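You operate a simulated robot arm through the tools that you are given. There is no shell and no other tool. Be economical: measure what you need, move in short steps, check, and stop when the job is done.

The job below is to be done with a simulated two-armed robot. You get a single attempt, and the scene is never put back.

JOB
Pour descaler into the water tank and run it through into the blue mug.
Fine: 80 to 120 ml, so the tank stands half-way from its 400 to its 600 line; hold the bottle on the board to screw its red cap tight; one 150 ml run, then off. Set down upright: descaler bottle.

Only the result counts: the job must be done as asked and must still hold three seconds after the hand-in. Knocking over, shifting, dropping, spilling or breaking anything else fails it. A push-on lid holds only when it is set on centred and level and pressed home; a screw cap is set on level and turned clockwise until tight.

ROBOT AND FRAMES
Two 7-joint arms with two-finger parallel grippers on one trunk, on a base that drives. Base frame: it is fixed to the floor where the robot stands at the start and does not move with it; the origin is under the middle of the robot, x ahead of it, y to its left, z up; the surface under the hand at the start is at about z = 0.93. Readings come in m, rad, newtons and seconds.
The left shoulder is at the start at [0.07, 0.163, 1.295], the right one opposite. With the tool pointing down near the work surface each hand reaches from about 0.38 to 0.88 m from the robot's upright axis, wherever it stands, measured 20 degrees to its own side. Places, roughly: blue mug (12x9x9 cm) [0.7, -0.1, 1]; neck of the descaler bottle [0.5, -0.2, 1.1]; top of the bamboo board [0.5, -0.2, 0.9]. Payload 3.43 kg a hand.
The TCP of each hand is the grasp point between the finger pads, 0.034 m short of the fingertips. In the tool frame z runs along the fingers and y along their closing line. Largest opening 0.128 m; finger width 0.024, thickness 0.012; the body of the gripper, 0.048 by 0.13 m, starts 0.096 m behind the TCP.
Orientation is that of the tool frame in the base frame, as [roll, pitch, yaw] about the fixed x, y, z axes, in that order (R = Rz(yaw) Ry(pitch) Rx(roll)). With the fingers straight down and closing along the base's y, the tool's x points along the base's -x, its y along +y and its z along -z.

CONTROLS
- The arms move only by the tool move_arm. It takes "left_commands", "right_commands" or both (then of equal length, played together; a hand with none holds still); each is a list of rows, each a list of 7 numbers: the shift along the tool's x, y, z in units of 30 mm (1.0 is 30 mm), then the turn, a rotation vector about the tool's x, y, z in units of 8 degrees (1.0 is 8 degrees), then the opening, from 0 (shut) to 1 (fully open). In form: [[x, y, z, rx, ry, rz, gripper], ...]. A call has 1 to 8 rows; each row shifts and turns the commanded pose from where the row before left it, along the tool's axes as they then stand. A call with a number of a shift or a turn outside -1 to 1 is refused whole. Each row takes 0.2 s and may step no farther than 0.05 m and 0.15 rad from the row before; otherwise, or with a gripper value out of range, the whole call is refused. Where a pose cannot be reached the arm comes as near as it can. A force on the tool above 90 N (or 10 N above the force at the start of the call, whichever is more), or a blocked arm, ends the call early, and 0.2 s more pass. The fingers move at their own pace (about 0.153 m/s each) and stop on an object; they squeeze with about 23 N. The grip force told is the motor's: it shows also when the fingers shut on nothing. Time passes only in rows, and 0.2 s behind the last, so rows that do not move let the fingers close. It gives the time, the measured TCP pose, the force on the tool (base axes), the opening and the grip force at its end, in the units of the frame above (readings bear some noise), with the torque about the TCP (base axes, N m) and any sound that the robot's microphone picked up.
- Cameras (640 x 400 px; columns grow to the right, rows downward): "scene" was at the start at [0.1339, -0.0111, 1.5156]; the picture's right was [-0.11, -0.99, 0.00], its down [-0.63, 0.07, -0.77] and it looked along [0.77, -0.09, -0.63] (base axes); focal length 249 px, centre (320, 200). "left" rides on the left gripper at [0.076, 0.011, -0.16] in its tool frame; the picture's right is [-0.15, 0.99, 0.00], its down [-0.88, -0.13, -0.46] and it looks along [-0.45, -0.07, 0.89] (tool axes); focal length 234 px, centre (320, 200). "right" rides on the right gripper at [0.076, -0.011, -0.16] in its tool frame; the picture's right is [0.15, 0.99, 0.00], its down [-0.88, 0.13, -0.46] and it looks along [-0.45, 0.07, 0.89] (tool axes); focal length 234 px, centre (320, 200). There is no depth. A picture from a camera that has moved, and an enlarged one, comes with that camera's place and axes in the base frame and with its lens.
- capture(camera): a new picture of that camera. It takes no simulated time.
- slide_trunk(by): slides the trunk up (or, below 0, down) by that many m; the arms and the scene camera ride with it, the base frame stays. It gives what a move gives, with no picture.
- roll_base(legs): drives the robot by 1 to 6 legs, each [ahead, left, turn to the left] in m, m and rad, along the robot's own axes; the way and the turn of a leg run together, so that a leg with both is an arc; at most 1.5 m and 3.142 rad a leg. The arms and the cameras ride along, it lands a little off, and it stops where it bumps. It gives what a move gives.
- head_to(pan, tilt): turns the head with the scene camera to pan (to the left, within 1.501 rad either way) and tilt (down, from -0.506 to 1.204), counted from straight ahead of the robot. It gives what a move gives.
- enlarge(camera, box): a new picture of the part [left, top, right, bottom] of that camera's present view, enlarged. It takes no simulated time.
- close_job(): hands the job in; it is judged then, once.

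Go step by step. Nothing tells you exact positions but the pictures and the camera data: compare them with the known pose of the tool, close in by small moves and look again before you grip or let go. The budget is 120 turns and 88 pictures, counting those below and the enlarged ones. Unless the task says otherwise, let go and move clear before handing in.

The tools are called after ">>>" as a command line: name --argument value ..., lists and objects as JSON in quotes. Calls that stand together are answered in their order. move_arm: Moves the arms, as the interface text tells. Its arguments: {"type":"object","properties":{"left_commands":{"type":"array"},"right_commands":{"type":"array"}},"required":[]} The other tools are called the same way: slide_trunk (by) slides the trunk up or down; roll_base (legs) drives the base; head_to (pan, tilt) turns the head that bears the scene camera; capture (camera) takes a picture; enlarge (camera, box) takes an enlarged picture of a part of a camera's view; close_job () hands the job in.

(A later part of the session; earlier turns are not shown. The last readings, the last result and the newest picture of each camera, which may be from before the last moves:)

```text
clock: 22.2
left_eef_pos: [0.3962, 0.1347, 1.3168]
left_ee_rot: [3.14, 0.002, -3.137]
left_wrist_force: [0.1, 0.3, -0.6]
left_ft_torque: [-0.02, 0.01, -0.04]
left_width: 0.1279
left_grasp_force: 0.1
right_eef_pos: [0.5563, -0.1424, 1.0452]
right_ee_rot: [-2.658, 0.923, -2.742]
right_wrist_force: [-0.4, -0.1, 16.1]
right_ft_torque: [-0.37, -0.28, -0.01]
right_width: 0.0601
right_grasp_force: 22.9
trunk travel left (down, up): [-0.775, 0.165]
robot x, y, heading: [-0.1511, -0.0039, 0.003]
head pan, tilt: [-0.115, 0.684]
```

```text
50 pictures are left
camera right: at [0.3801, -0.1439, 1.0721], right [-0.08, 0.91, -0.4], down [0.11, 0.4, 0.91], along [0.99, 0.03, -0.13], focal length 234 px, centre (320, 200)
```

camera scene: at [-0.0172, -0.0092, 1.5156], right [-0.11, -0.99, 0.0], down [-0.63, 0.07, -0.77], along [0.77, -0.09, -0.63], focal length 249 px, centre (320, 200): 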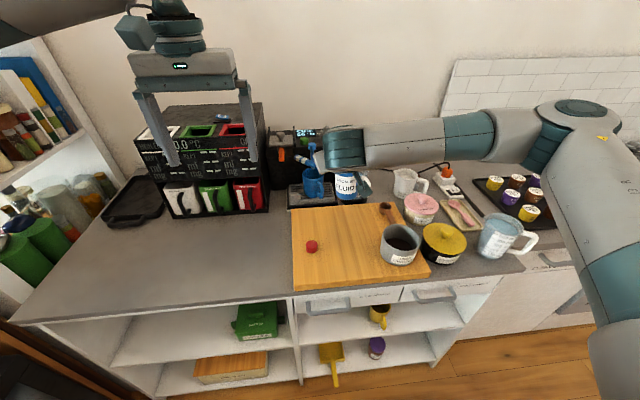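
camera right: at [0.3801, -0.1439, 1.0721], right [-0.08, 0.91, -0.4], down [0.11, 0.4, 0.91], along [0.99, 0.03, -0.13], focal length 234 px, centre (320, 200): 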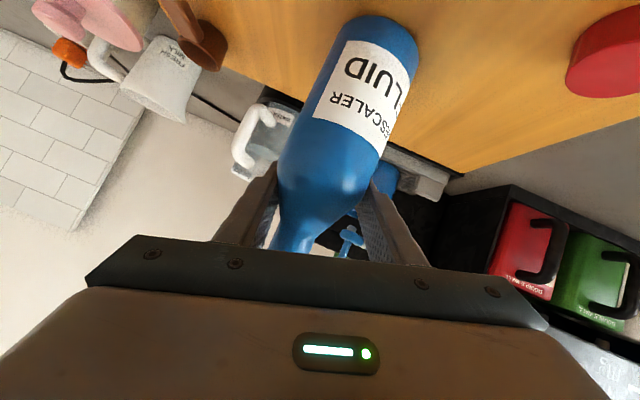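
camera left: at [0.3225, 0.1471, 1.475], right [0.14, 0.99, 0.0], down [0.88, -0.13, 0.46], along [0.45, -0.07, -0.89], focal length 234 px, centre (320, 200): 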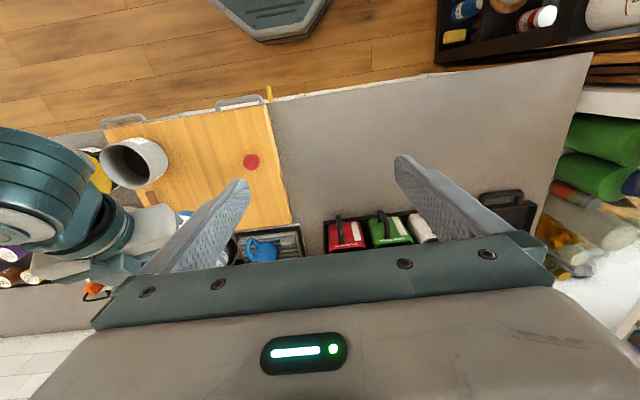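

The base is pressed on the board (16 N) with the contact centred under the bottle. I'll ease up 2 mm and open slowly.

>>> move_arm --right_commands '[[-0.06, -0.02, -0.04, 0, 0, 0, 0.0], [0, 0, 0, 0, 0, 0, 0.49], [0, 0, 0, 0, 0, 0, 0.52], [0, 0, 0, 0, 0, 0, 0.58], [0, 0, 0, 0, 0, 0, 0.7]]'

>>> capture --camera "right"

```text
clock: 23.4
left_eef_pos: [0.3973, 0.1356, 1.3141]
left_ee_rot: [-3.142, -0.001, -3.138]
left_wrist_force: [-0.3, -0.2, 0.4]
left_ft_torque: [-0.01, 0.0, 0.0]
left_width: 0.1281
left_grasp_force: 0.2
right_eef_pos: [0.5547, -0.1415, 1.0423]
right_ee_rot: [-2.66, 0.917, -2.746]
right_wrist_force: [-0.7, -0.4, 0.1]
right_ft_torque: [0.01, -0.02, 0.01]
right_width: 0.0894
right_grasp_force: 0.1
trunk travel left (down, up): [-0.775, 0.165]
robot x, y, heading: [-0.1507, 0.0049, 0.0]
head pan, tilt: [-0.115, 0.684]
```

```text
49 pictures are left
camera right: at [0.3805, -0.144, 1.0713], right [-0.09, 0.91, -0.4], down [0.12, 0.4, 0.91], along [0.99, 0.03, -0.14], focal length 234 px, centre (320, 200)
```

right: 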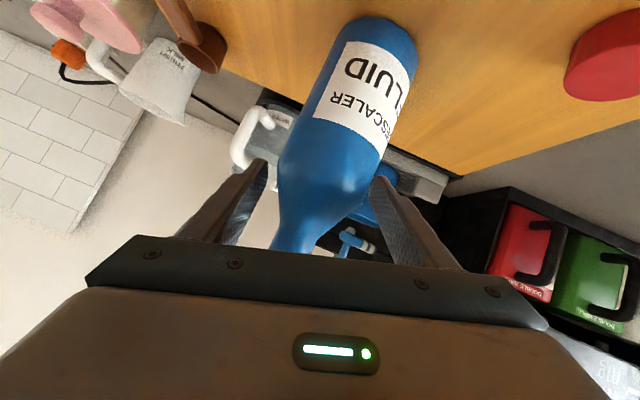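

The bottle stands upright on the board again. I'll back the hand off and re-orient it, pointing forward, 30° to the right, for a lower regrasp.

>>> move_arm --right_commands '[[0, 0, -1, 0, 0, 0, 0.75], [0, 0, -1, 0, 0, 0, 0.75], [0, 0, -1, 0, 0, 0, 0.75], [0, 0, -1, 0, 0, 0, 0.75], [0, 0, 0, -0.563, 0, 0.826, 0.75], [0, 0, 0, -0.563, 0, 0.826, 0.75], [0, 0, 0, 0.774, 0, 0.528, 0.75], [0, 0, 0, 0.774, 0, 0.528, 0.75]]'

>>> move_arm --right_commands '[[0, 0, 0, 0.774, 0, 0.528, 0.75], [0, 0, 0, 0.774, 0, 0.528, 0.75], [0, 0, 0, 0, 0, 0, 0.75]]'

>>> capture --camera "right"

>>> capture --camera "scene"

```text
clock: 25.2
left_eef_pos: [0.3995, 0.1362, 1.3159]
left_ee_rot: [-3.14, 0.0, -3.138]
left_wrist_force: [-0.6, 0.3, 0.8]
left_ft_torque: [-0.02, 0.02, 0.01]
left_width: 0.1282
left_grasp_force: 0.1
right_eef_pos: [0.4576, -0.1217, 1.1076]
right_ee_rot: [-3.129, 0.975, 2.891]
right_wrist_force: [0.8, -0.3, 0.9]
right_ft_torque: [-0.01, -0.02, -0.03]
right_width: 0.096
right_grasp_force: 0.0
trunk travel left (down, up): [-0.775, 0.165]
robot x, y, heading: [-0.1513, -0.0012, 0.005]
head pan, tilt: [-0.115, 0.684]
```

```text
clock: 26.0
left_eef_pos: [0.3988, 0.1312, 1.3154]
left_ee_rot: [3.138, -0.001, -3.139]
left_wrist_force: [0.4, 0.3, 0.4]
left_ft_torque: [0.02, 0.01, 0.01]
left_width: 0.128
left_grasp_force: 0.0
right_eef_pos: [0.4569, -0.1231, 1.1069]
right_ee_rot: [-3.135, 0.977, 2.626]
right_wrist_force: [0.3, -0.7, -0.1]
right_ft_torque: [0.05, 0.04, 0.03]
right_width: 0.096
right_grasp_force: 0.1
trunk travel left (down, up): [-0.775, 0.165]
robot x, y, heading: [-0.155, 0.003, -0.003]
head pan, tilt: [-0.115, 0.684]
```

```text
48 pictures are left
camera right: at [0.2992, -0.0455, 1.1335], right [0.42, 0.9, -0.13], down [0.17, 0.06, 0.98], along [0.89, -0.44, -0.12], focal length 234 px, centre (320, 200)
```

right: 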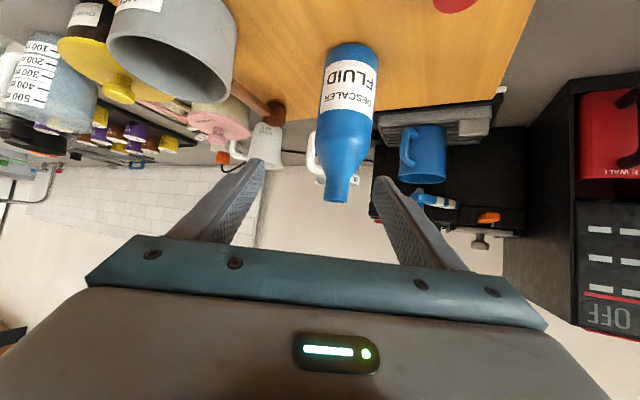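

```text
47 pictures are left
camera scene: at [-0.0176, -0.0129, 1.5156], right [-0.11, -0.99, 0.0], down [-0.63, 0.07, -0.77], along [0.77, -0.09, -0.63], focal length 249 px, centre (320, 200)
```

scene: 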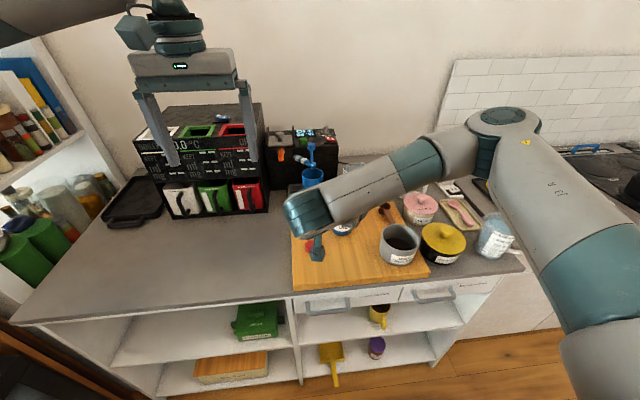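

The bottle stands well; it's about 2 cm to the hand's left-forward side. I'll shift sideways, drop and slide in low around the body.

>>> move_arm --right_commands '[[0.77, 0.35, 0, 0, 0, 0, 0.75], [0.77, 0.35, 0, 0, 0, 0, 0.75], [0, 0, 0.97, 0, 0, 0, 0.75], [0, 0, 0.97, 0, 0, 0, 0.75], [0, 0, 0.97, 0, 0, 0, 0.75], [0, 0, 0.97, 0, 0, 0, 0.75], [0, 0, 0, 0, 0, 0, 0.75]]'

>>> capture --camera "right"

```text
clock: 27.6
left_eef_pos: [0.3972, 0.1345, 1.316]
left_ee_rot: [3.141, 0.0, -3.138]
left_wrist_force: [0.0, -0.2, -0.9]
left_ft_torque: [-0.01, -0.02, -0.01]
left_width: 0.1281
left_grasp_force: 0.0
right_eef_pos: [0.5286, -0.1382, 1.0041]
right_ee_rot: [-3.131, 0.977, 2.63]
right_wrist_force: [-0.6, 0.2, 0.2]
right_ft_torque: [0.03, -0.01, 0.03]
right_width: 0.096
right_grasp_force: 0.1
trunk travel left (down, up): [-0.775, 0.165]
robot x, y, heading: [-0.1511, -0.0004, 0.005]
head pan, tilt: [-0.115, 0.684]
```

```text
46 pictures are left
camera right: at [0.3704, -0.0607, 1.0301], right [0.42, 0.9, -0.13], down [0.17, 0.06, 0.98], along [0.89, -0.43, -0.12], focal length 234 px, centre (320, 200)
```

right: 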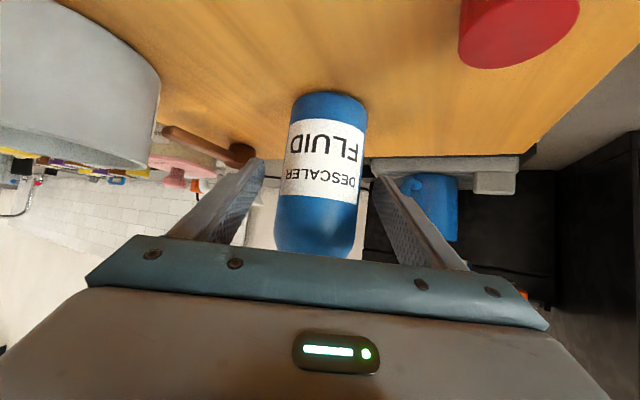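

Nicely centred. I'll go 3 cm further along the approach and close.

>>> move_arm --right_commands '[[0, 0, 0.9, 0, 0, 0, 0.75], [0, 0, 0, 0, 0, 0, 0.65], [0, 0, 0, 0, 0, 0, 0.45], [0, 0, 0, 0, 0, 0, 0.0], [0, 0, 0, 0, 0, 0, 0.0]]'

>>> capture --camera "right"

>>> enlarge --camera "scene" --box '[280, 120, 420, 240]'

```text
clock: 28.8
left_eef_pos: [0.4, 0.1341, 1.3148]
left_ee_rot: [-3.141, -0.002, -3.139]
left_wrist_force: [0.1, -0.1, 1.2]
left_ft_torque: [-0.02, 0.0, -0.01]
left_width: 0.1278
left_grasp_force: 0.1
right_eef_pos: [0.5472, -0.1497, 0.9873]
right_ee_rot: [-3.131, 0.977, 2.63]
right_wrist_force: [0.2, 0.4, -0.1]
right_ft_torque: [-0.06, -0.04, -0.02]
right_width: 0.0629
right_grasp_force: 23.2
trunk travel left (down, up): [-0.775, 0.165]
robot x, y, heading: [-0.1515, 0.0011, -0.001]
head pan, tilt: [-0.115, 0.684]
```

```text
45 pictures are left
camera right: at [0.3898, -0.0717, 1.0146], right [0.42, 0.9, -0.13], down [0.17, 0.06, 0.98], along [0.89, -0.43, -0.13], focal length 234 px, centre (320, 200)
```

right: 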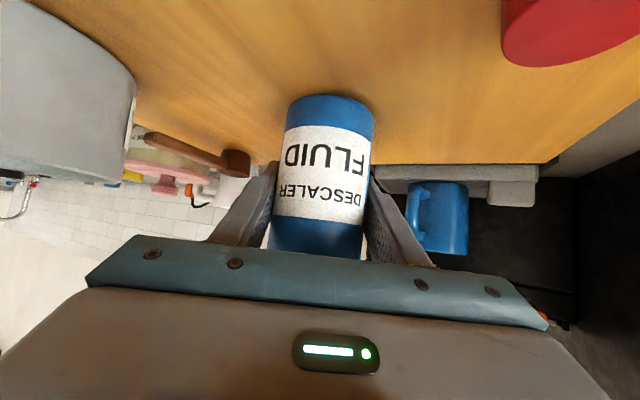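

```text
3.33 times, centred on (350, 180) of scene
camera zoom: at [-0.0169, -0.0107, 1.5155], right [-0.11, -0.99, 0.0], down [-0.63, 0.07, -0.77], along [0.77, -0.09, -0.63], focal length 831 px, centre (220, 267)
```

zoom: 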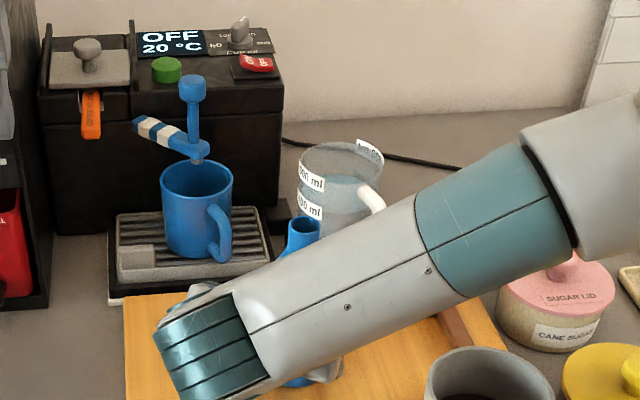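

Firm low grip (62.9 mm, 23 N). I'll lift high and carry the bottle upright to the front-right of the tank, clear of the milk jug and sugar pot.

>>> move_arm --right_commands '[[-0.5, 0, -0.34, 0, 0, 0, 0], [-1, 0, -0.68, 0, 0, 0, 0], [-1, 0, -0.68, 0, 0, 0, 0], [-1, 0, -0.68, 0, 0, 0, 0], [-1, 0, -0.68, 0, 0, 0, 0], [0, 0, 0, 0, 0, 0, 0]]'

>>> move_arm --right_commands '[[-0.573, -0.554, 0.84, 0, 0, 0, 0], [-0.573, -0.554, 0.84, 0, 0, 0, 0], [-0.573, -0.554, 0.84, 0, 0, 0, 0], [-0.573, -0.554, 0.84, 0, 0, 0, 0], [-0.573, -0.554, 0.84, 0, 0, 0, 0], [-0.573, -0.554, 0.84, 0, 0, 0, 0], [0, 0, 0, 0, 0, 0, 0]]'

>>> capture --camera "right"

>>> enlarge --camera "scene" --box '[320, 120, 440, 220]'

```text
clock: 30.2
left_eef_pos: [0.3989, 0.1333, 1.3151]
left_ee_rot: [-3.14, -0.003, -3.137]
left_wrist_force: [0.3, 0.5, 0.2]
left_ft_torque: [0.0, -0.01, 0.0]
left_width: 0.128
left_grasp_force: 0.0
right_eef_pos: [0.5462, -0.1487, 1.1501]
right_ee_rot: [-3.131, 0.976, 2.629]
right_wrist_force: [0.6, -0.2, -3.2]
right_ft_torque: [0.01, -0.05, 0.01]
right_width: 0.063
right_grasp_force: 23.1
trunk travel left (down, up): [-0.775, 0.165]
robot x, y, heading: [-0.1513, -0.0016, 0.005]
head pan, tilt: [-0.115, 0.684]
```

```text
clock: 31.8
left_eef_pos: [0.3974, 0.1346, 1.3151]
left_ee_rot: [3.141, -0.003, -3.139]
left_wrist_force: [-0.1, 0.9, -0.6]
left_ft_torque: [-0.01, 0.0, 0.02]
left_width: 0.128
left_grasp_force: 0.0
right_eef_pos: [0.6574, -0.3262, 1.1531]
right_ee_rot: [-3.13, 0.978, 2.631]
right_wrist_force: [-0.1, 0.0, -2.6]
right_ft_torque: [-0.02, -0.03, -0.01]
right_width: 0.0631
right_grasp_force: 22.8
trunk travel left (down, up): [-0.775, 0.165]
robot x, y, heading: [-0.1486, -0.0017, -0.002]
head pan, tilt: [-0.115, 0.684]
```

```text
43 pictures are left
camera right: at [0.4997, -0.2489, 1.1793], right [0.42, 0.9, -0.13], down [0.17, 0.06, 0.98], along [0.89, -0.43, -0.12], focal length 234 px, centre (320, 200)
```

right: 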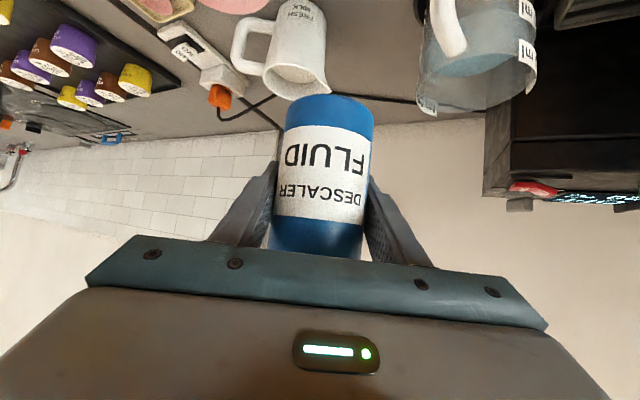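

```text
4.00 times, centred on (380, 170) of scene
camera zoom: at [-0.0169, -0.0104, 1.5155], right [-0.11, -0.99, 0.0], down [-0.63, 0.07, -0.77], along [0.77, -0.09, -0.63], focal length 997 px, centre (80, 320)
```

zoom: 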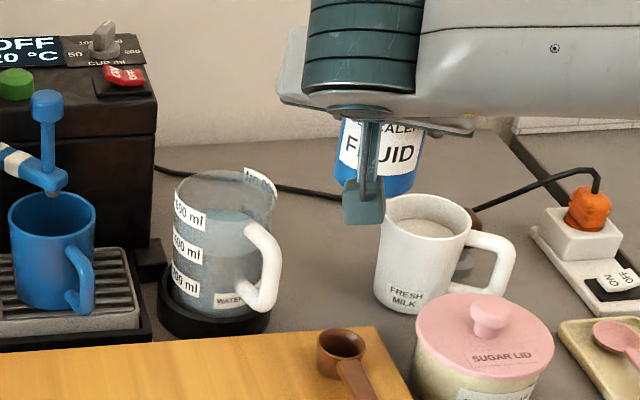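

Position is right and the tank rim cross-checks to about (0.715,-0.222). I'll tilt 48° at this height, then lower 4 cm.

>>> move_arm --right_commands '[[0, 0, 0, 0.563, 0, -0.826, 0], [0, 0, 0, 0.563, 0, -0.826, 0], [0, 0, 0, 0.563, 0, -0.826, 0], [0, 0, 0, 0.563, 0, -0.826, 0], [0, 0, 0, 0.563, 0, -0.826, 0], [0, 0, 0, 0.563, 0, -0.826, 0], [0.37, 0.5, 0.25, 0, 0, 0, 0], [0.37, 0.5, 0.25, 0, 0, 0, 0]]'

>>> enlarge --camera "scene" --box '[320, 120, 440, 220]'

>>> capture --camera "right"

```text
clock: 33.6
left_eef_pos: [0.3997, 0.1344, 1.3145]
left_ee_rot: [-3.142, -0.002, -3.138]
left_wrist_force: [0.6, -0.1, -0.9]
left_ft_torque: [-0.02, 0.04, -0.01]
left_width: 0.128
left_grasp_force: 0.0
right_eef_pos: [0.659, -0.3296, 1.1122]
right_ee_rot: [-2.032, 0.584, -2.828]
right_wrist_force: [-0.3, 0.8, -3.5]
right_ft_torque: [0.01, 0.01, -0.02]
right_width: 0.0631
right_grasp_force: 22.7
trunk travel left (down, up): [-0.775, 0.165]
robot x, y, heading: [-0.1509, -0.002, 0.006]
head pan, tilt: [-0.115, 0.684]
```

```text
4.00 times, centred on (380, 170) of scene
camera zoom: at [-0.0162, -0.0112, 1.5155], right [-0.11, -0.99, 0.0], down [-0.63, 0.07, -0.77], along [0.77, -0.09, -0.63], focal length 997 px, centre (80, 320)
```

zoom: 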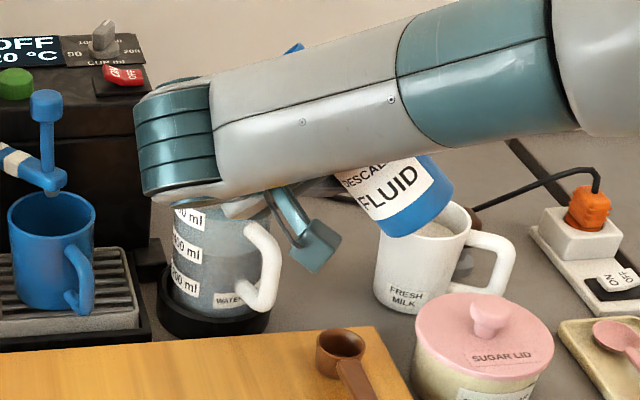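

```text
40 pictures are left
camera right: at [0.5124, -0.2296, 1.1379], right [0.21, 0.53, -0.82], down [0.51, 0.65, 0.56], along [0.83, -0.54, -0.13], focal length 234 px, centre (320, 200)
```

right: 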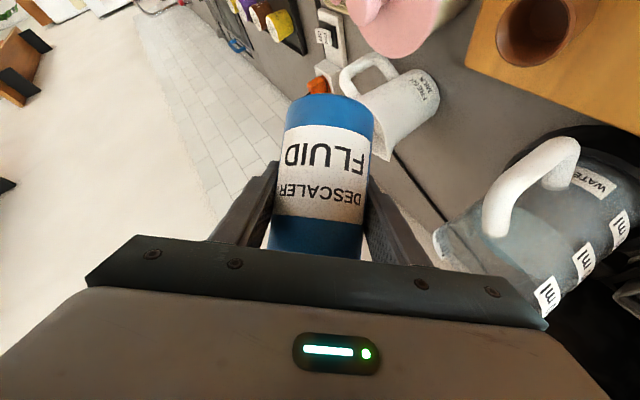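

No flow yet at 48°. The wrist partly hides the tank from the head, so I'll bring the left hand forward with fingers shut as a second eye, and tilt to 56°.

>>> move_arm --left_commands '[[-1, 0, 0, 0, 0, 0, 0], [-1, 0, 0, 0, 0, 0, 0], [-1, 0, 0, 0, 0, 0, 0], [-1, 0, 0, 0, 0, 0, 0], [-1, 0, 0, 0, 0, 0, 0]]' --right_commands '[[0, 0, 0, 0.563, 0, -0.826, 0], [0, 0, 0, 0, 0, 0, 0], [0, 0, 0, 0, 0, 0, 0], [0, 0, 0, 0, 0, 0, 0], [0, 0, 0, 0, 0, 0, 0]]'

>>> enlarge --camera "left" --box '[120, 150, 280, 280]'

```text
clock: 34.8
left_eef_pos: [0.5501, 0.1338, 1.3142]
left_ee_rot: [3.14, -0.002, -3.14]
left_wrist_force: [-0.2, -0.2, 0.3]
left_ft_torque: [0.02, 0.01, -0.01]
left_width: 0.0
left_grasp_force: 23.0
right_eef_pos: [0.6583, -0.3284, 1.1116]
right_ee_rot: [-1.927, 0.477, -2.775]
right_wrist_force: [-0.1, 0.7, -1.8]
right_ft_torque: [-0.03, 0.0, 0.04]
right_width: 0.063
right_grasp_force: 22.8
trunk travel left (down, up): [-0.775, 0.165]
robot x, y, heading: [-0.1509, 0.0033, 0.0]
head pan, tilt: [-0.115, 0.684]
```

```text
3.08 times, centred on (200, 215) of left
camera zoom: at [0.4742, 0.1455, 1.4738], right [0.14, 0.99, 0.0], down [0.88, -0.13, 0.45], along [0.45, -0.06, -0.89], focal length 720 px, centre (689, 154)
```

zoom: 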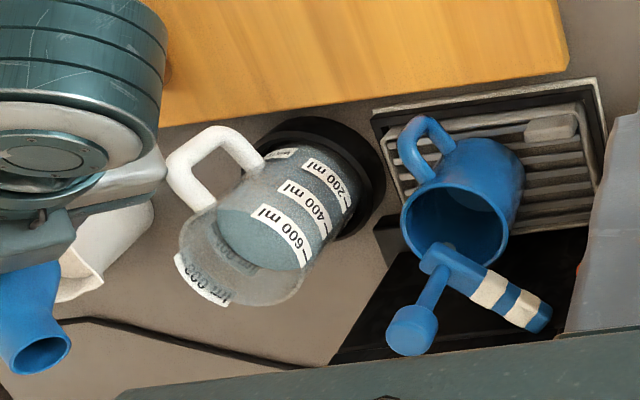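

Excellent view: mouth is at about (0.701,-0.25,1.17), over the tank's near side as computed. I'll tilt to 64°.

>>> move_arm --right_commands '[[0, 0, 0, 0.563, 0, -0.826, 0]]'

>>> enlarge --camera "left" --box '[120, 150, 280, 280]'

```text
clock: 35.2
left_eef_pos: [0.5495, 0.1367, 1.313]
left_ee_rot: [-3.14, -0.003, -3.137]
left_wrist_force: [-0.1, 0.2, -0.2]
left_ft_torque: [-0.03, -0.01, -0.01]
left_width: 0.0
left_grasp_force: 23.0
right_eef_pos: [0.6581, -0.326, 1.1135]
right_ee_rot: [-1.829, 0.37, -2.736]
right_wrist_force: [-0.8, -0.7, -2.6]
right_ft_torque: [-0.04, -0.02, -0.02]
right_width: 0.0629
right_grasp_force: 22.9
trunk travel left (down, up): [-0.775, 0.165]
robot x, y, heading: [-0.1495, 0.0005, 0.005]
head pan, tilt: [-0.115, 0.684]
```

```text
3.08 times, centred on (200, 215) of left
camera zoom: at [0.474, 0.1487, 1.4737], right [0.14, 0.99, 0.0], down [0.88, -0.13, 0.45], along [0.45, -0.07, -0.89], focal length 720 px, centre (689, 154)
```

zoom: 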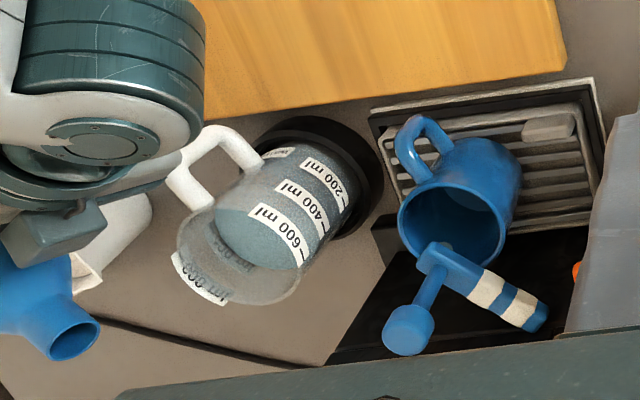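

No flow at 64°. I'll tilt to 72° and lower 2 cm.

>>> move_arm --right_commands '[[0.207, 0.618, 0.141, 0.563, 0, -0.826, 0]]'

>>> enlarge --camera "left" --box '[120, 150, 280, 280]'

```text
clock: 35.6
left_eef_pos: [0.5487, 0.1366, 1.3133]
left_ee_rot: [3.14, -0.002, -3.138]
left_wrist_force: [0.5, 0.3, -0.1]
left_ft_torque: [0.03, 0.01, 0.0]
left_width: 0.0001
left_grasp_force: 23.1
right_eef_pos: [0.6581, -0.3262, 1.0919]
right_ee_rot: [-1.746, 0.255, -2.709]
right_wrist_force: [0.9, -0.4, -3.2]
right_ft_torque: [-0.01, 0.0, 0.0]
right_width: 0.0631
right_grasp_force: 23.4
trunk travel left (down, up): [-0.775, 0.165]
robot x, y, heading: [-0.1449, 0.0014, 0.001]
head pan, tilt: [-0.115, 0.684]
```

```text
3.08 times, centred on (200, 215) of left
camera zoom: at [0.474, 0.1475, 1.4737], right [0.14, 0.99, 0.0], down [0.88, -0.13, 0.45], along [0.45, -0.07, -0.89], focal length 720 px, centre (689, 154)
```

zoom: 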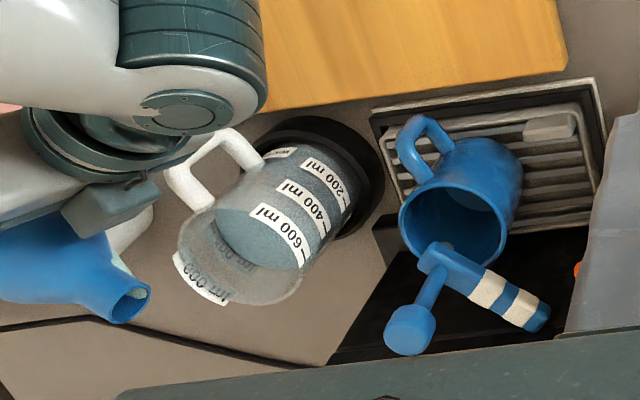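

Liquid is at the lip, mouth about (0.705,-0.237), right over the tank. I'll advance in smaller 4° steps now.

>>> move_arm --right_commands '[[0, 0, 0, 0.282, 0, -0.413, 0], [0, 0, 0, 0, 0, 0, 0]]'

>>> enlarge --camera "left" --box '[140, 180, 230, 255]'

```text
clock: 36.2
left_eef_pos: [0.5472, 0.1354, 1.3137]
left_ee_rot: [-3.141, -0.002, -3.137]
left_wrist_force: [-0.1, 0.2, 0.1]
left_ft_torque: [-0.02, 0.03, 0.04]
left_width: 0.0001
left_grasp_force: 23.1
right_eef_pos: [0.6602, -0.3265, 1.0921]
right_ee_rot: [-1.704, 0.197, -2.702]
right_wrist_force: [0.1, -0.3, -2.7]
right_ft_torque: [-0.05, -0.01, 0.01]
right_width: 0.0629
right_grasp_force: 23.0
trunk travel left (down, up): [-0.775, 0.165]
robot x, y, heading: [-0.1502, 0.003, 0.0]
head pan, tilt: [-0.115, 0.684]
```

```text
5.33 times, centred on (185, 218) of left
camera zoom: at [0.4733, 0.147, 1.4741], right [0.14, 0.99, 0.0], down [0.88, -0.13, 0.45], along [0.45, -0.07, -0.89], focal length 1249 px, centre (1040, 107)
```

zoom: 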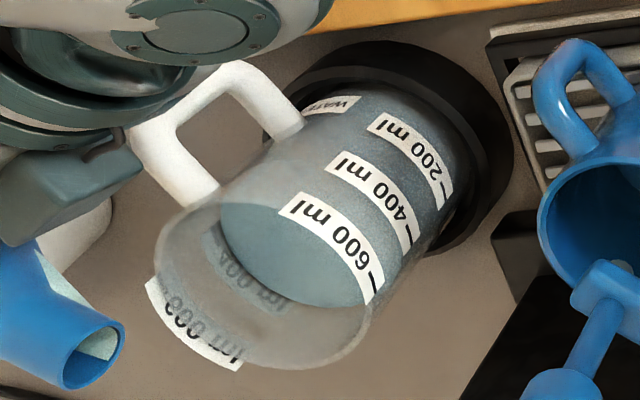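

Liquid fills half the mouth now; the next small tilt should start the flow.

>>> move_arm --right_commands '[[0, 0, 0, 0.282, 0, -0.413, 0], [0, 0, 0, 0, 0, 0, 0]]'

>>> enlarge --camera "left" --box '[140, 180, 230, 255]'

```text
clock: 36.8
left_eef_pos: [0.5483, 0.1352, 1.3145]
left_ee_rot: [-3.141, -0.002, -3.137]
left_wrist_force: [0.1, -0.1, 0.0]
left_ft_torque: [0.01, -0.06, 0.0]
left_width: 0.0002
left_grasp_force: 23.1
right_eef_pos: [0.6583, -0.3264, 1.0917]
right_ee_rot: [-1.663, 0.141, -2.693]
right_wrist_force: [0.4, 0.4, -2.1]
right_ft_torque: [-0.03, -0.01, 0.0]
right_width: 0.0631
right_grasp_force: 23.3
trunk travel left (down, up): [-0.775, 0.165]
robot x, y, heading: [-0.1559, -0.002, 0.002]
head pan, tilt: [-0.115, 0.684]
```

```text
5.33 times, centred on (185, 218) of left
camera zoom: at [0.473, 0.1466, 1.4743], right [0.14, 0.99, 0.0], down [0.88, -0.13, 0.45], along [0.45, -0.06, -0.89], focal length 1249 px, centre (1040, 107)
```

zoom: 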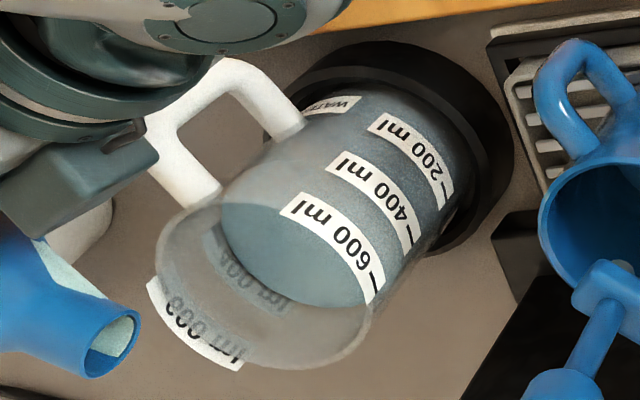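

Not over the lip yet at 80°. Another 4°.

>>> move_arm --right_commands '[[0, 0, 0, 0.282, 0, -0.413, 0], [0, 0, 0, 0, 0, 0, 0]]'

>>> enlarge --camera "left" --box '[140, 180, 230, 255]'

```text
clock: 37.4
left_eef_pos: [0.5481, 0.1349, 1.3143]
left_ee_rot: [-3.141, -0.002, -3.137]
left_wrist_force: [-0.8, 0.1, -0.3]
left_ft_torque: [0.02, -0.04, 0.01]
left_width: 0.0
left_grasp_force: 22.9
right_eef_pos: [0.6566, -0.3271, 1.0928]
right_ee_rot: [-1.622, 0.086, -2.691]
right_wrist_force: [-0.4, 0.1, -2.0]
right_ft_torque: [-0.03, 0.02, -0.01]
right_width: 0.0632
right_grasp_force: 23.1
trunk travel left (down, up): [-0.775, 0.165]
robot x, y, heading: [-0.1509, 0.0025, 0.004]
head pan, tilt: [-0.115, 0.684]
```

```text
5.33 times, centred on (185, 218) of left
camera zoom: at [0.4727, 0.1466, 1.4744], right [0.14, 0.99, 0.0], down [0.88, -0.13, 0.45], along [0.45, -0.06, -0.89], focal length 1249 px, centre (1040, 107)
```

zoom: 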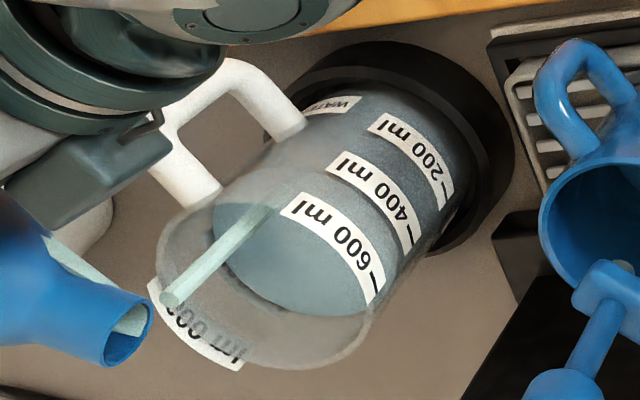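

Flow has started and the stream lands inside the tank. I'll hold for a moment and check the level.

>>> move_arm --right_commands '[[0, 0, 0, 0, 0, 0, 0], [0, 0, 0, 0, 0, 0, 0]]'

>>> enlarge --camera "left" --box '[140, 180, 230, 255]'

>>> enlarge --camera "scene" --box '[355, 155, 400, 205]'

```text
clock: 38.0
left_eef_pos: [0.5487, 0.136, 1.3143]
left_ee_rot: [-3.141, -0.003, -3.137]
left_wrist_force: [0.0, -0.6, -0.7]
left_ft_torque: [-0.02, 0.0, -0.01]
left_width: 0.0
left_grasp_force: 23.0
right_eef_pos: [0.6586, -0.3263, 1.0932]
right_ee_rot: [-1.623, 0.085, -2.691]
right_wrist_force: [0.1, 0.4, -2.1]
right_ft_torque: [0.0, 0.06, 0.0]
right_width: 0.0627
right_grasp_force: 23.3
trunk travel left (down, up): [-0.775, 0.165]
robot x, y, heading: [-0.1515, 0.0013, 0.006]
head pan, tilt: [-0.115, 0.684]
```

```text
5.33 times, centred on (185, 218) of left
camera zoom: at [0.4727, 0.1467, 1.4744], right [0.14, 0.99, 0.0], down [0.88, -0.13, 0.45], along [0.45, -0.07, -0.89], focal length 1249 px, centre (1040, 107)
```

zoom: 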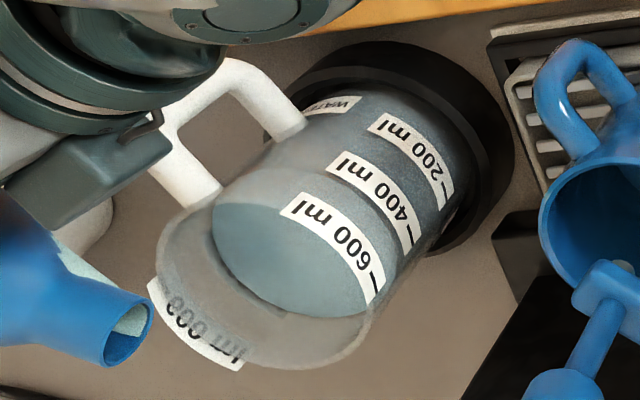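

```text
8.00 times, centred on (378, 180) of scene
camera zoom: at [-0.0168, -0.0111, 1.5155], right [-0.11, -0.99, 0.0], down [-0.63, 0.07, -0.77], along [0.77, -0.09, -0.63], focal length 1994 px, centre (-140, 360)
```

zoom: 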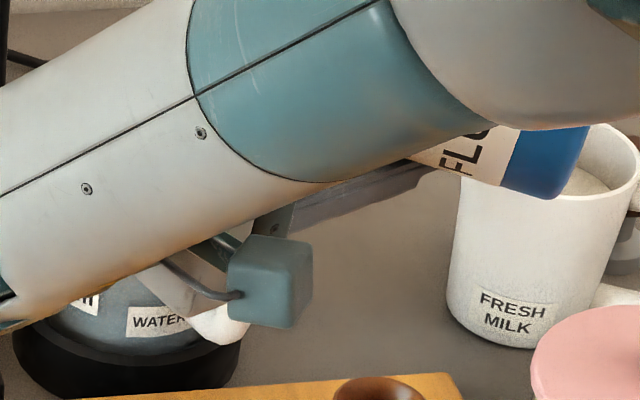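

Flow stopped by itself; the level rose by roughly 45 ml judging by the surface edge against the tick spacing. Another 4° should give about 40 ml more.

>>> move_arm --right_commands '[[0, 0, 0, 0.282, 0, -0.413, 0], [0, 0, 0, 0, 0, 0, 0], [0, 0, 0, 0, 0, 0, 0], [0, 0, 0, 0, 0, 0, 0], [0, 0, 0, 0, 0, 0, 0]]'

>>> enlarge --camera "left" --box '[140, 180, 230, 255]'

```text
clock: 39.2
left_eef_pos: [0.5478, 0.1361, 1.3139]
left_ee_rot: [3.141, -0.002, -3.139]
left_wrist_force: [0.6, -0.2, 0.0]
left_ft_torque: [0.01, 0.01, -0.01]
left_width: 0.0
left_grasp_force: 23.2
right_eef_pos: [0.6577, -0.3259, 1.0936]
right_ee_rot: [-1.584, 0.029, -2.688]
right_wrist_force: [-0.1, 0.5, -1.9]
right_ft_torque: [-0.04, 0.05, 0.03]
right_width: 0.0626
right_grasp_force: 23.1
trunk travel left (down, up): [-0.775, 0.165]
robot x, y, heading: [-0.1545, -0.0044, 0.002]
head pan, tilt: [-0.115, 0.684]
```

```text
5.33 times, centred on (185, 218) of left
camera zoom: at [0.4726, 0.1468, 1.4744], right [0.14, 0.99, 0.0], down [0.88, -0.13, 0.45], along [0.45, -0.07, -0.89], focal length 1249 px, centre (1040, 107)
```

zoom: 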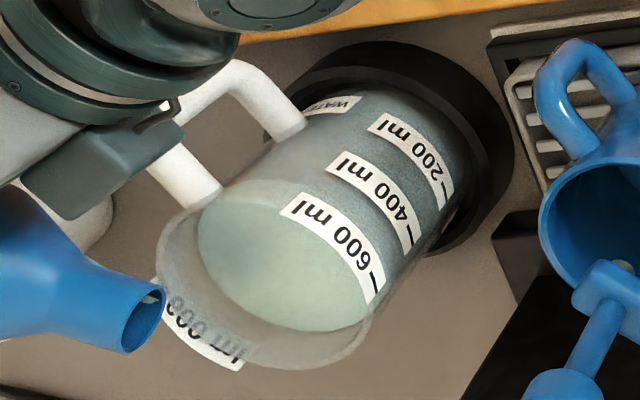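

My model of the surface edges gives about +97 ml, i.e. the level is close to the 500 mid-mark, and the flow has stopped. I'll tilt the bottle back upright, rising a little on the way.

>>> move_arm --right_commands '[[0, -0.45, 0, -0.563, 0, 0.826, 0], [0, -0.45, 0, -0.563, 0, 0.826, 0], [-0.1, -0.4, -0.07, -0.563, 0, 0.826, 0], [-0.2, -0.3, -0.15, -0.563, 0, 0.826, 0], [0, 0, 0, -0.563, 0, 0.826, 0], [0, 0, 0, -0.563, 0, 0.826, 0], [0, 0, 0, -0.563, 0, 0.826, 0], [0, 0, 0, -0.563, 0, 0.826, 0]]'

>>> move_arm --right_commands '[[0, 0, 0, -0.563, 0, 0.826, 0], [0, 0, 0, -0.563, 0, 0.826, 0], [0, 0, 0, -0.563, 0, 0.826, 0], [0, 0, 0, 0, 0, 0, 0]]'

>>> enlarge --camera "scene" --box '[335, 150, 399, 210]'

```text
clock: 41.0
left_eef_pos: [0.5477, 0.1339, 1.3143]
left_ee_rot: [3.14, -0.001, -3.138]
left_wrist_force: [-0.9, -0.2, 0.8]
left_ft_torque: [0.03, -0.02, 0.02]
left_width: 0.0
left_grasp_force: 23.1
right_eef_pos: [0.6569, -0.3275, 1.1429]
right_ee_rot: [-2.467, 0.86, -3.119]
right_wrist_force: [0.0, -0.6, -1.5]
right_ft_torque: [-0.01, -0.01, 0.0]
right_width: 0.0629
right_grasp_force: 23.0
trunk travel left (down, up): [-0.775, 0.165]
robot x, y, heading: [-0.1523, -0.0016, 0.006]
head pan, tilt: [-0.115, 0.684]
```

```text
clock: 42.0
left_eef_pos: [0.548, 0.1366, 1.3144]
left_ee_rot: [-3.141, -0.002, -3.139]
left_wrist_force: [0.1, 0.0, -0.5]
left_ft_torque: [-0.02, 0.04, 0.0]
left_width: 0.0
left_grasp_force: 22.7
right_eef_pos: [0.658, -0.3253, 1.1437]
right_ee_rot: [-3.136, 0.978, 2.629]
right_wrist_force: [-0.5, 0.0, -2.1]
right_ft_torque: [-0.03, -0.03, -0.01]
right_width: 0.0627
right_grasp_force: 22.9
trunk travel left (down, up): [-0.775, 0.165]
robot x, y, heading: [-0.1517, 0.0012, 0.005]
head pan, tilt: [-0.115, 0.684]
```

```text
6.67 times, centred on (367, 180) of scene
camera zoom: at [-0.0168, -0.0105, 1.5155], right [-0.11, -0.99, 0.0], down [-0.63, 0.07, -0.77], along [0.77, -0.09, -0.63], focal length 1661 px, centre (7, 333)
```

zoom: 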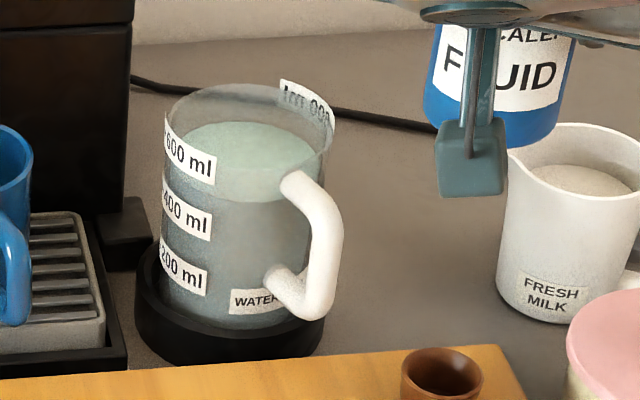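

The surface looks near mid-way between the 400 and 600 lines; I'll take one tight zoom to confirm.

>>> enlarge --camera "scene" --box '[346, 158, 372, 184]'

```text
15.38 times, centred on (359, 171) of scene
camera zoom: at [-0.0168, -0.0105, 1.5155], right [-0.11, -0.99, 0.0], down [-0.63, 0.07, -0.77], along [0.77, -0.09, -0.63], focal length 3834 px, centre (-280, 646)
```

zoom: 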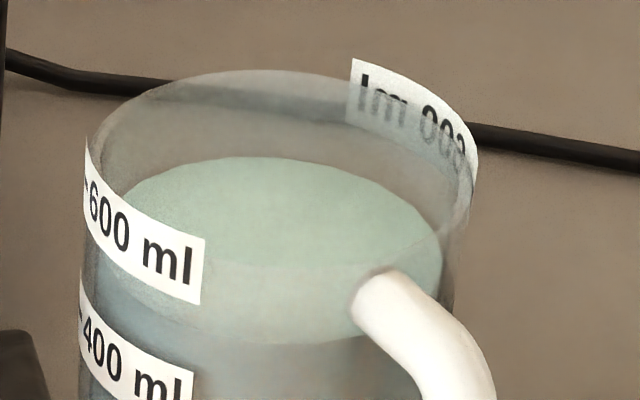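

Confirmed: the surface is at about 504 ml, so the dose is right. While the bottle is held clear in the air, I'll bring the left hand above the red cap.

>>> move_arm --left_commands '[[0.33, -0.73, 0.875, 0, 0, 0, 0.5], [0.33, -0.73, 0.875, 0, 0, 0, 0.5], [0.33, -0.73, 0.875, 0, 0, 0, 0.5], [0.33, -0.73, 0.875, 0, 0, 0, 0.5], [0.33, -0.73, 0.875, 0, 0, 0, 0.5], [0.33, -0.73, 0.875, 0, 0, 0, 0.5], [0.33, -0.73, 0.875, 0, 0, 0, 0.5], [0.33, -0.73, 0.875, 0, 0, 0, 0.5]]'

>>> capture --camera "left"

>>> enlarge --camera "scene" --box '[270, 180, 370, 280]'

```text
clock: 43.8
left_eef_pos: [0.4693, -0.04, 1.1048]
left_ee_rot: [3.14, -0.001, -3.138]
left_wrist_force: [0.1, -0.5, -0.7]
left_ft_torque: [0.0, 0.01, 0.0]
left_width: 0.064
left_grasp_force: 0.0
right_eef_pos: [0.6568, -0.3271, 1.1444]
right_ee_rot: [-3.133, 0.977, 2.629]
right_wrist_force: [-0.4, 0.1, -1.7]
right_ft_torque: [-0.01, -0.01, 0.0]
right_width: 0.0628
right_grasp_force: 22.4
trunk travel left (down, up): [-0.775, 0.165]
robot x, y, heading: [-0.1474, 0.0009, 0.008]
head pan, tilt: [-0.115, 0.684]
```

```text
28 pictures are left
camera left: at [0.3938, -0.0296, 1.2654], right [0.14, 0.99, 0.0], down [0.88, -0.13, 0.45], along [0.45, -0.07, -0.89], focal length 234 px, centre (320, 200)
```

left: 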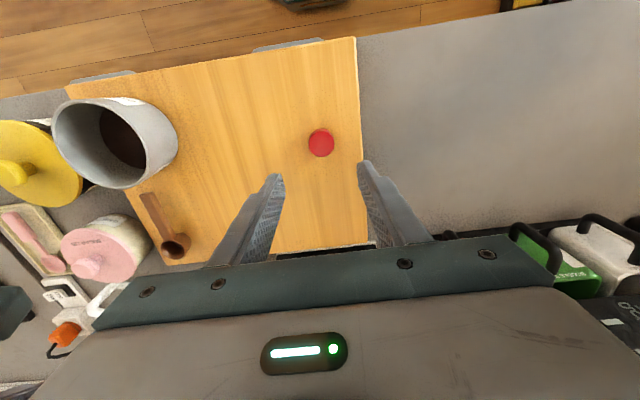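

```text
4.00 times, centred on (320, 230) of scene
camera zoom: at [-0.0166, -0.0119, 1.5156], right [-0.11, -0.99, 0.0], down [-0.63, 0.07, -0.77], along [0.77, -0.09, -0.63], focal length 997 px, centre (320, 80)
```

zoom: 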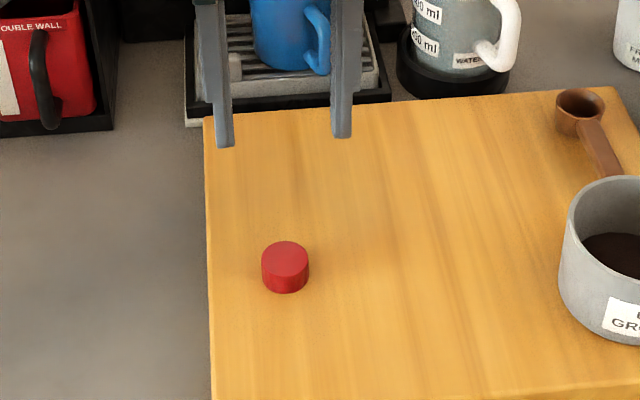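

The cap is right under the fingers, at (0.467,-0.041) with its top near z 0.957. I'll go down around it and grip its upper part.

>>> move_arm --left_commands '[[0.07, -0.03, 1, 0, 0, 0, 0.5], [0, 0, 1, 0, 0, 0, 0.5], [0, 0, 1, 0, 0, 0, 0.5], [0, 0, 0.95, 0, 0, 0, 0.5], [0, 0, 0.3, 0, 0, 0, 0.5], [0, 0, 0, 0, 0, 0, 0.5]]'

>>> enlarge --camera "left" --box '[220, 80, 420, 220]'

```text
clock: 45.2
left_eef_pos: [0.4675, -0.0405, 0.9788]
left_ee_rot: [3.141, -0.001, -3.138]
left_wrist_force: [0.3, 0.0, 0.8]
left_ft_torque: [0.02, -0.02, -0.02]
left_width: 0.0639
left_grasp_force: 0.0
right_eef_pos: [0.6561, -0.3259, 1.1436]
right_ee_rot: [-3.131, 0.978, 2.631]
right_wrist_force: [-0.2, 0.1, -2.0]
right_ft_torque: [0.0, 0.0, -0.06]
right_width: 0.0626
right_grasp_force: 23.0
trunk travel left (down, up): [-0.775, 0.165]
robot x, y, heading: [-0.1529, -0.0015, 0.007]
head pan, tilt: [-0.115, 0.684]
```

```text
2.86 times, centred on (320, 150) of left
camera zoom: at [0.3915, -0.029, 1.1389], right [0.14, 0.99, 0.0], down [0.88, -0.13, 0.46], along [0.45, -0.07, -0.89], focal length 669 px, centre (320, 343)
```

zoom: 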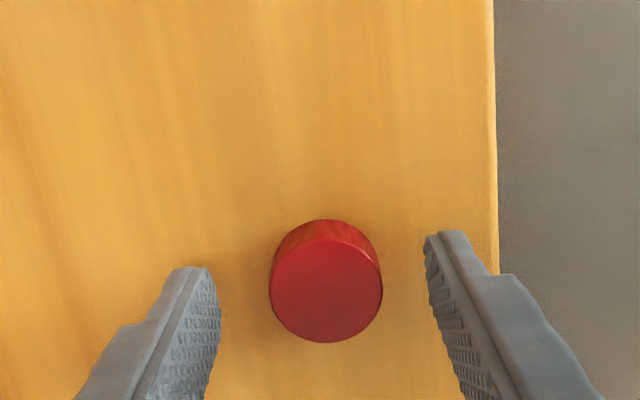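

Centred within about 1.5 mm; closing on the cap and lifting it.

>>> move_arm --left_commands '[[0, 0, 0.05, 0, 0, 0, 0.35], [0, 0, 0, 0, 0, 0, 0.2], [0, 0, 0, 0, 0, 0, 0], [0, 0, 0, 0, 0, 0, 0], [0, 0, -0.5, 0, 0, 0, 0], [0, 0, -1, 0, 0, 0, 0], [0, 0, -1, 0, 0, 0, 0]]'

>>> enlarge --camera "left" --box '[220, 80, 420, 220]'

```text
clock: 46.8
left_eef_pos: [0.467, -0.0419, 1.0516]
left_ee_rot: [-3.141, 0.0, -3.137]
left_wrist_force: [0.0, -0.5, -1.1]
left_ft_torque: [0.02, -0.03, 0.02]
left_width: 0.0347
left_grasp_force: 23.1
right_eef_pos: [0.6555, -0.3249, 1.1432]
right_ee_rot: [-3.134, 0.977, 2.631]
right_wrist_force: [0.8, -0.1, -1.7]
right_ft_torque: [-0.01, 0.0, -0.01]
right_width: 0.063
right_grasp_force: 22.8
trunk travel left (down, up): [-0.775, 0.165]
robot x, y, heading: [-0.1542, 0.0026, 0.003]
head pan, tilt: [-0.115, 0.684]
```

```text
2.86 times, centred on (320, 150) of left
camera zoom: at [0.3915, -0.0298, 1.2126], right [0.14, 0.99, 0.0], down [0.88, -0.13, 0.45], along [0.45, -0.06, -0.89], focal length 669 px, centre (320, 343)
```

zoom: 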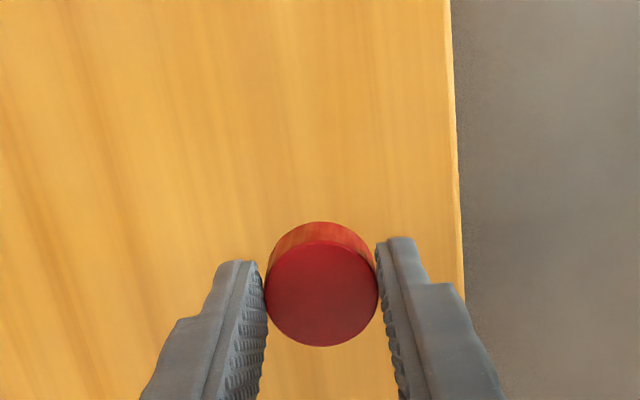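

Cap is held (34.7 mm) and centred. Now I'll park the left hand up and to the left, then bring the bottle back to its place on the board.

>>> move_arm --left_commands '[[-0.157, 0.77, -0.945, 0, 0, 0, 0], [-0.157, 0.77, -0.945, 0, 0, 0, 0], [-0.157, 0.77, -0.945, 0, 0, 0, 0], [-0.157, 0.77, -0.945, 0, 0, 0, 0], [-0.157, 0.77, -0.945, 0, 0, 0, 0], [-0.157, 0.77, -0.945, 0, 0, 0, 0], [-0.157, 0.77, -0.945, 0, 0, 0, 0]]'

>>> move_arm --right_commands '[[0.573, 0.554, -0.84, 0, 0, 0, 0], [0.573, 0.554, -0.84, 0, 0, 0, 0], [0.573, 0.554, -0.84, 0, 0, 0, 0], [0.573, 0.554, -0.84, 0, 0, 0, 0], [0.573, 0.554, -0.84, 0, 0, 0, 0], [0.573, 0.554, -0.84, 0, 0, 0, 0], [0, 0, 0, 0, 0, 0, 0]]'

>>> move_arm --right_commands '[[0.826, 0, 0.563, 0, 0, 0, 0], [0.826, 0, 0.563, 0, 0, 0, 0], [0.826, 0, 0.563, 0, 0, 0, 0], [0.826, 0, 0.563, 0, 0, 0, 0], [0.6, 0, 0.41, 0, 0, 0, 0], [0, 0, 0, 0, 0, 0, 0]]'

```text
clock: 48.4
left_eef_pos: [0.5003, 0.1226, 1.2518]
left_ee_rot: [-3.141, -0.001, -3.137]
left_wrist_force: [-0.2, -0.5, -1.1]
left_ft_torque: [0.01, 0.0, 0.0]
left_width: 0.0349
left_grasp_force: 23.1
right_eef_pos: [0.6561, -0.3245, 1.1439]
right_ee_rot: [-3.13, 0.979, 2.63]
right_wrist_force: [0.0, -0.1, -2.3]
right_ft_torque: [0.0, -0.04, -0.01]
right_width: 0.0627
right_grasp_force: 22.9
trunk travel left (down, up): [-0.775, 0.165]
robot x, y, heading: [-0.1497, -0.0021, 0.003]
head pan, tilt: [-0.115, 0.684]
```

```text
clock: 50.0
left_eef_pos: [0.5002, 0.1211, 1.2498]
left_ee_rot: [3.14, -0.001, -3.139]
left_wrist_force: [0.0, -1.0, -0.1]
left_ft_torque: [0.03, 0.02, -0.02]
left_width: 0.0347
left_grasp_force: 22.9
right_eef_pos: [0.5474, -0.1488, 1.1397]
right_ee_rot: [-3.132, 0.976, 2.628]
right_wrist_force: [1.0, 0.4, -2.5]
right_ft_torque: [0.01, -0.01, 0.01]
right_width: 0.0627
right_grasp_force: 22.7
trunk travel left (down, up): [-0.775, 0.165]
robot x, y, heading: [-0.1525, -0.001, 0.004]
head pan, tilt: [-0.115, 0.684]
```

```text
clock: 51.4
left_eef_pos: [0.5011, 0.1218, 1.249]
left_ee_rot: [3.14, -0.001, -3.138]
left_wrist_force: [0.1, -1.4, -0.2]
left_ft_torque: [0.02, 0.01, -0.04]
left_width: 0.0346
left_grasp_force: 23.0
right_eef_pos: [0.5486, -0.1484, 1.0015]
right_ee_rot: [-3.133, 0.977, 2.631]
right_wrist_force: [-0.1, -0.7, -2.4]
right_ft_torque: [-0.03, 0.0, 0.0]
right_width: 0.0629
right_grasp_force: 22.7
trunk travel left (down, up): [-0.775, 0.165]
robot x, y, heading: [-0.1514, -0.0014, 0.001]
head pan, tilt: [-0.115, 0.684]
```

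The base is about 14 mm above the board. I'll lower slowly to contact.

>>> move_arm --right_commands '[[0.165, 0, 0.113, 0, 0, 0, 0], [0.165, 0, 0.113, 0, 0, 0, 0], [0.06, 0, 0.04, 0, 0, 0, 0], [0.028, 0, 0.019, 0, 0, 0, 0]]'

>>> enlarge --camera "scene" --box '[280, 140, 400, 240]'

>>> capture --camera "left"

```text
clock: 52.4
left_eef_pos: [0.4989, 0.1214, 1.2514]
left_ee_rot: [-3.141, 0.002, -3.138]
left_wrist_force: [0.3, -0.4, -0.9]
left_ft_torque: [0.01, -0.02, 0.01]
left_width: 0.0347
left_grasp_force: 22.9
right_eef_pos: [0.5484, -0.1483, 0.9885]
right_ee_rot: [-3.141, 0.985, 2.625]
right_wrist_force: [4.3, -0.3, 21.5]
right_ft_torque: [0.52, 0.16, -0.14]
right_width: 0.0625
right_grasp_force: 23.1
trunk travel left (down, up): [-0.775, 0.165]
robot x, y, heading: [-0.148, -0.0001, -0.003]
head pan, tilt: [-0.115, 0.684]
```

```text
4.00 times, centred on (340, 190) of scene
camera zoom: at [-0.0195, -0.0104, 1.5161], right [-0.11, -0.99, 0.0], down [-0.63, 0.07, -0.78], along [0.77, -0.09, -0.63], focal length 997 px, centre (240, 240)
```

zoom: 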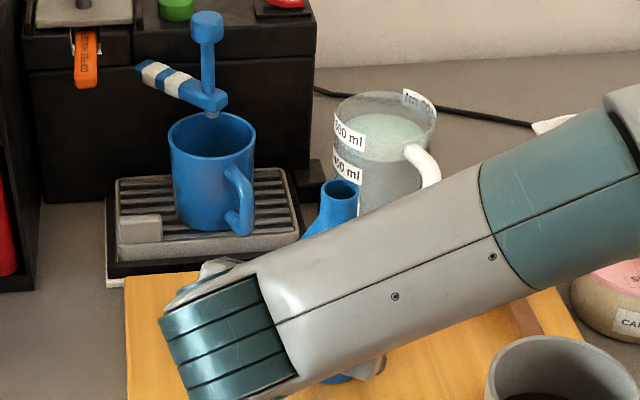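

```text
23 pictures are left
camera left: at [0.4229, 0.1328, 1.4114], right [0.14, 0.99, 0.0], down [0.88, -0.13, 0.46], along [0.45, -0.07, -0.89], focal length 234 px, centre (320, 200)
```

left: 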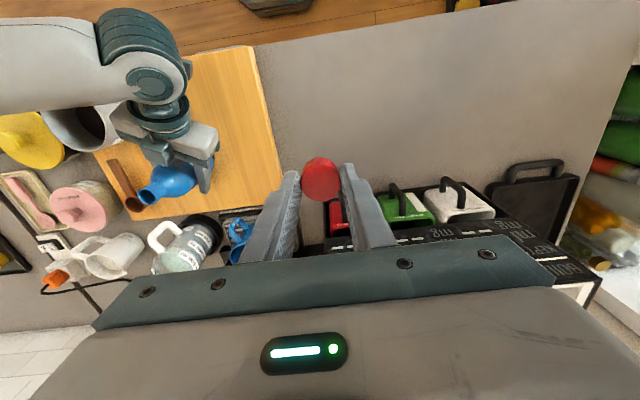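

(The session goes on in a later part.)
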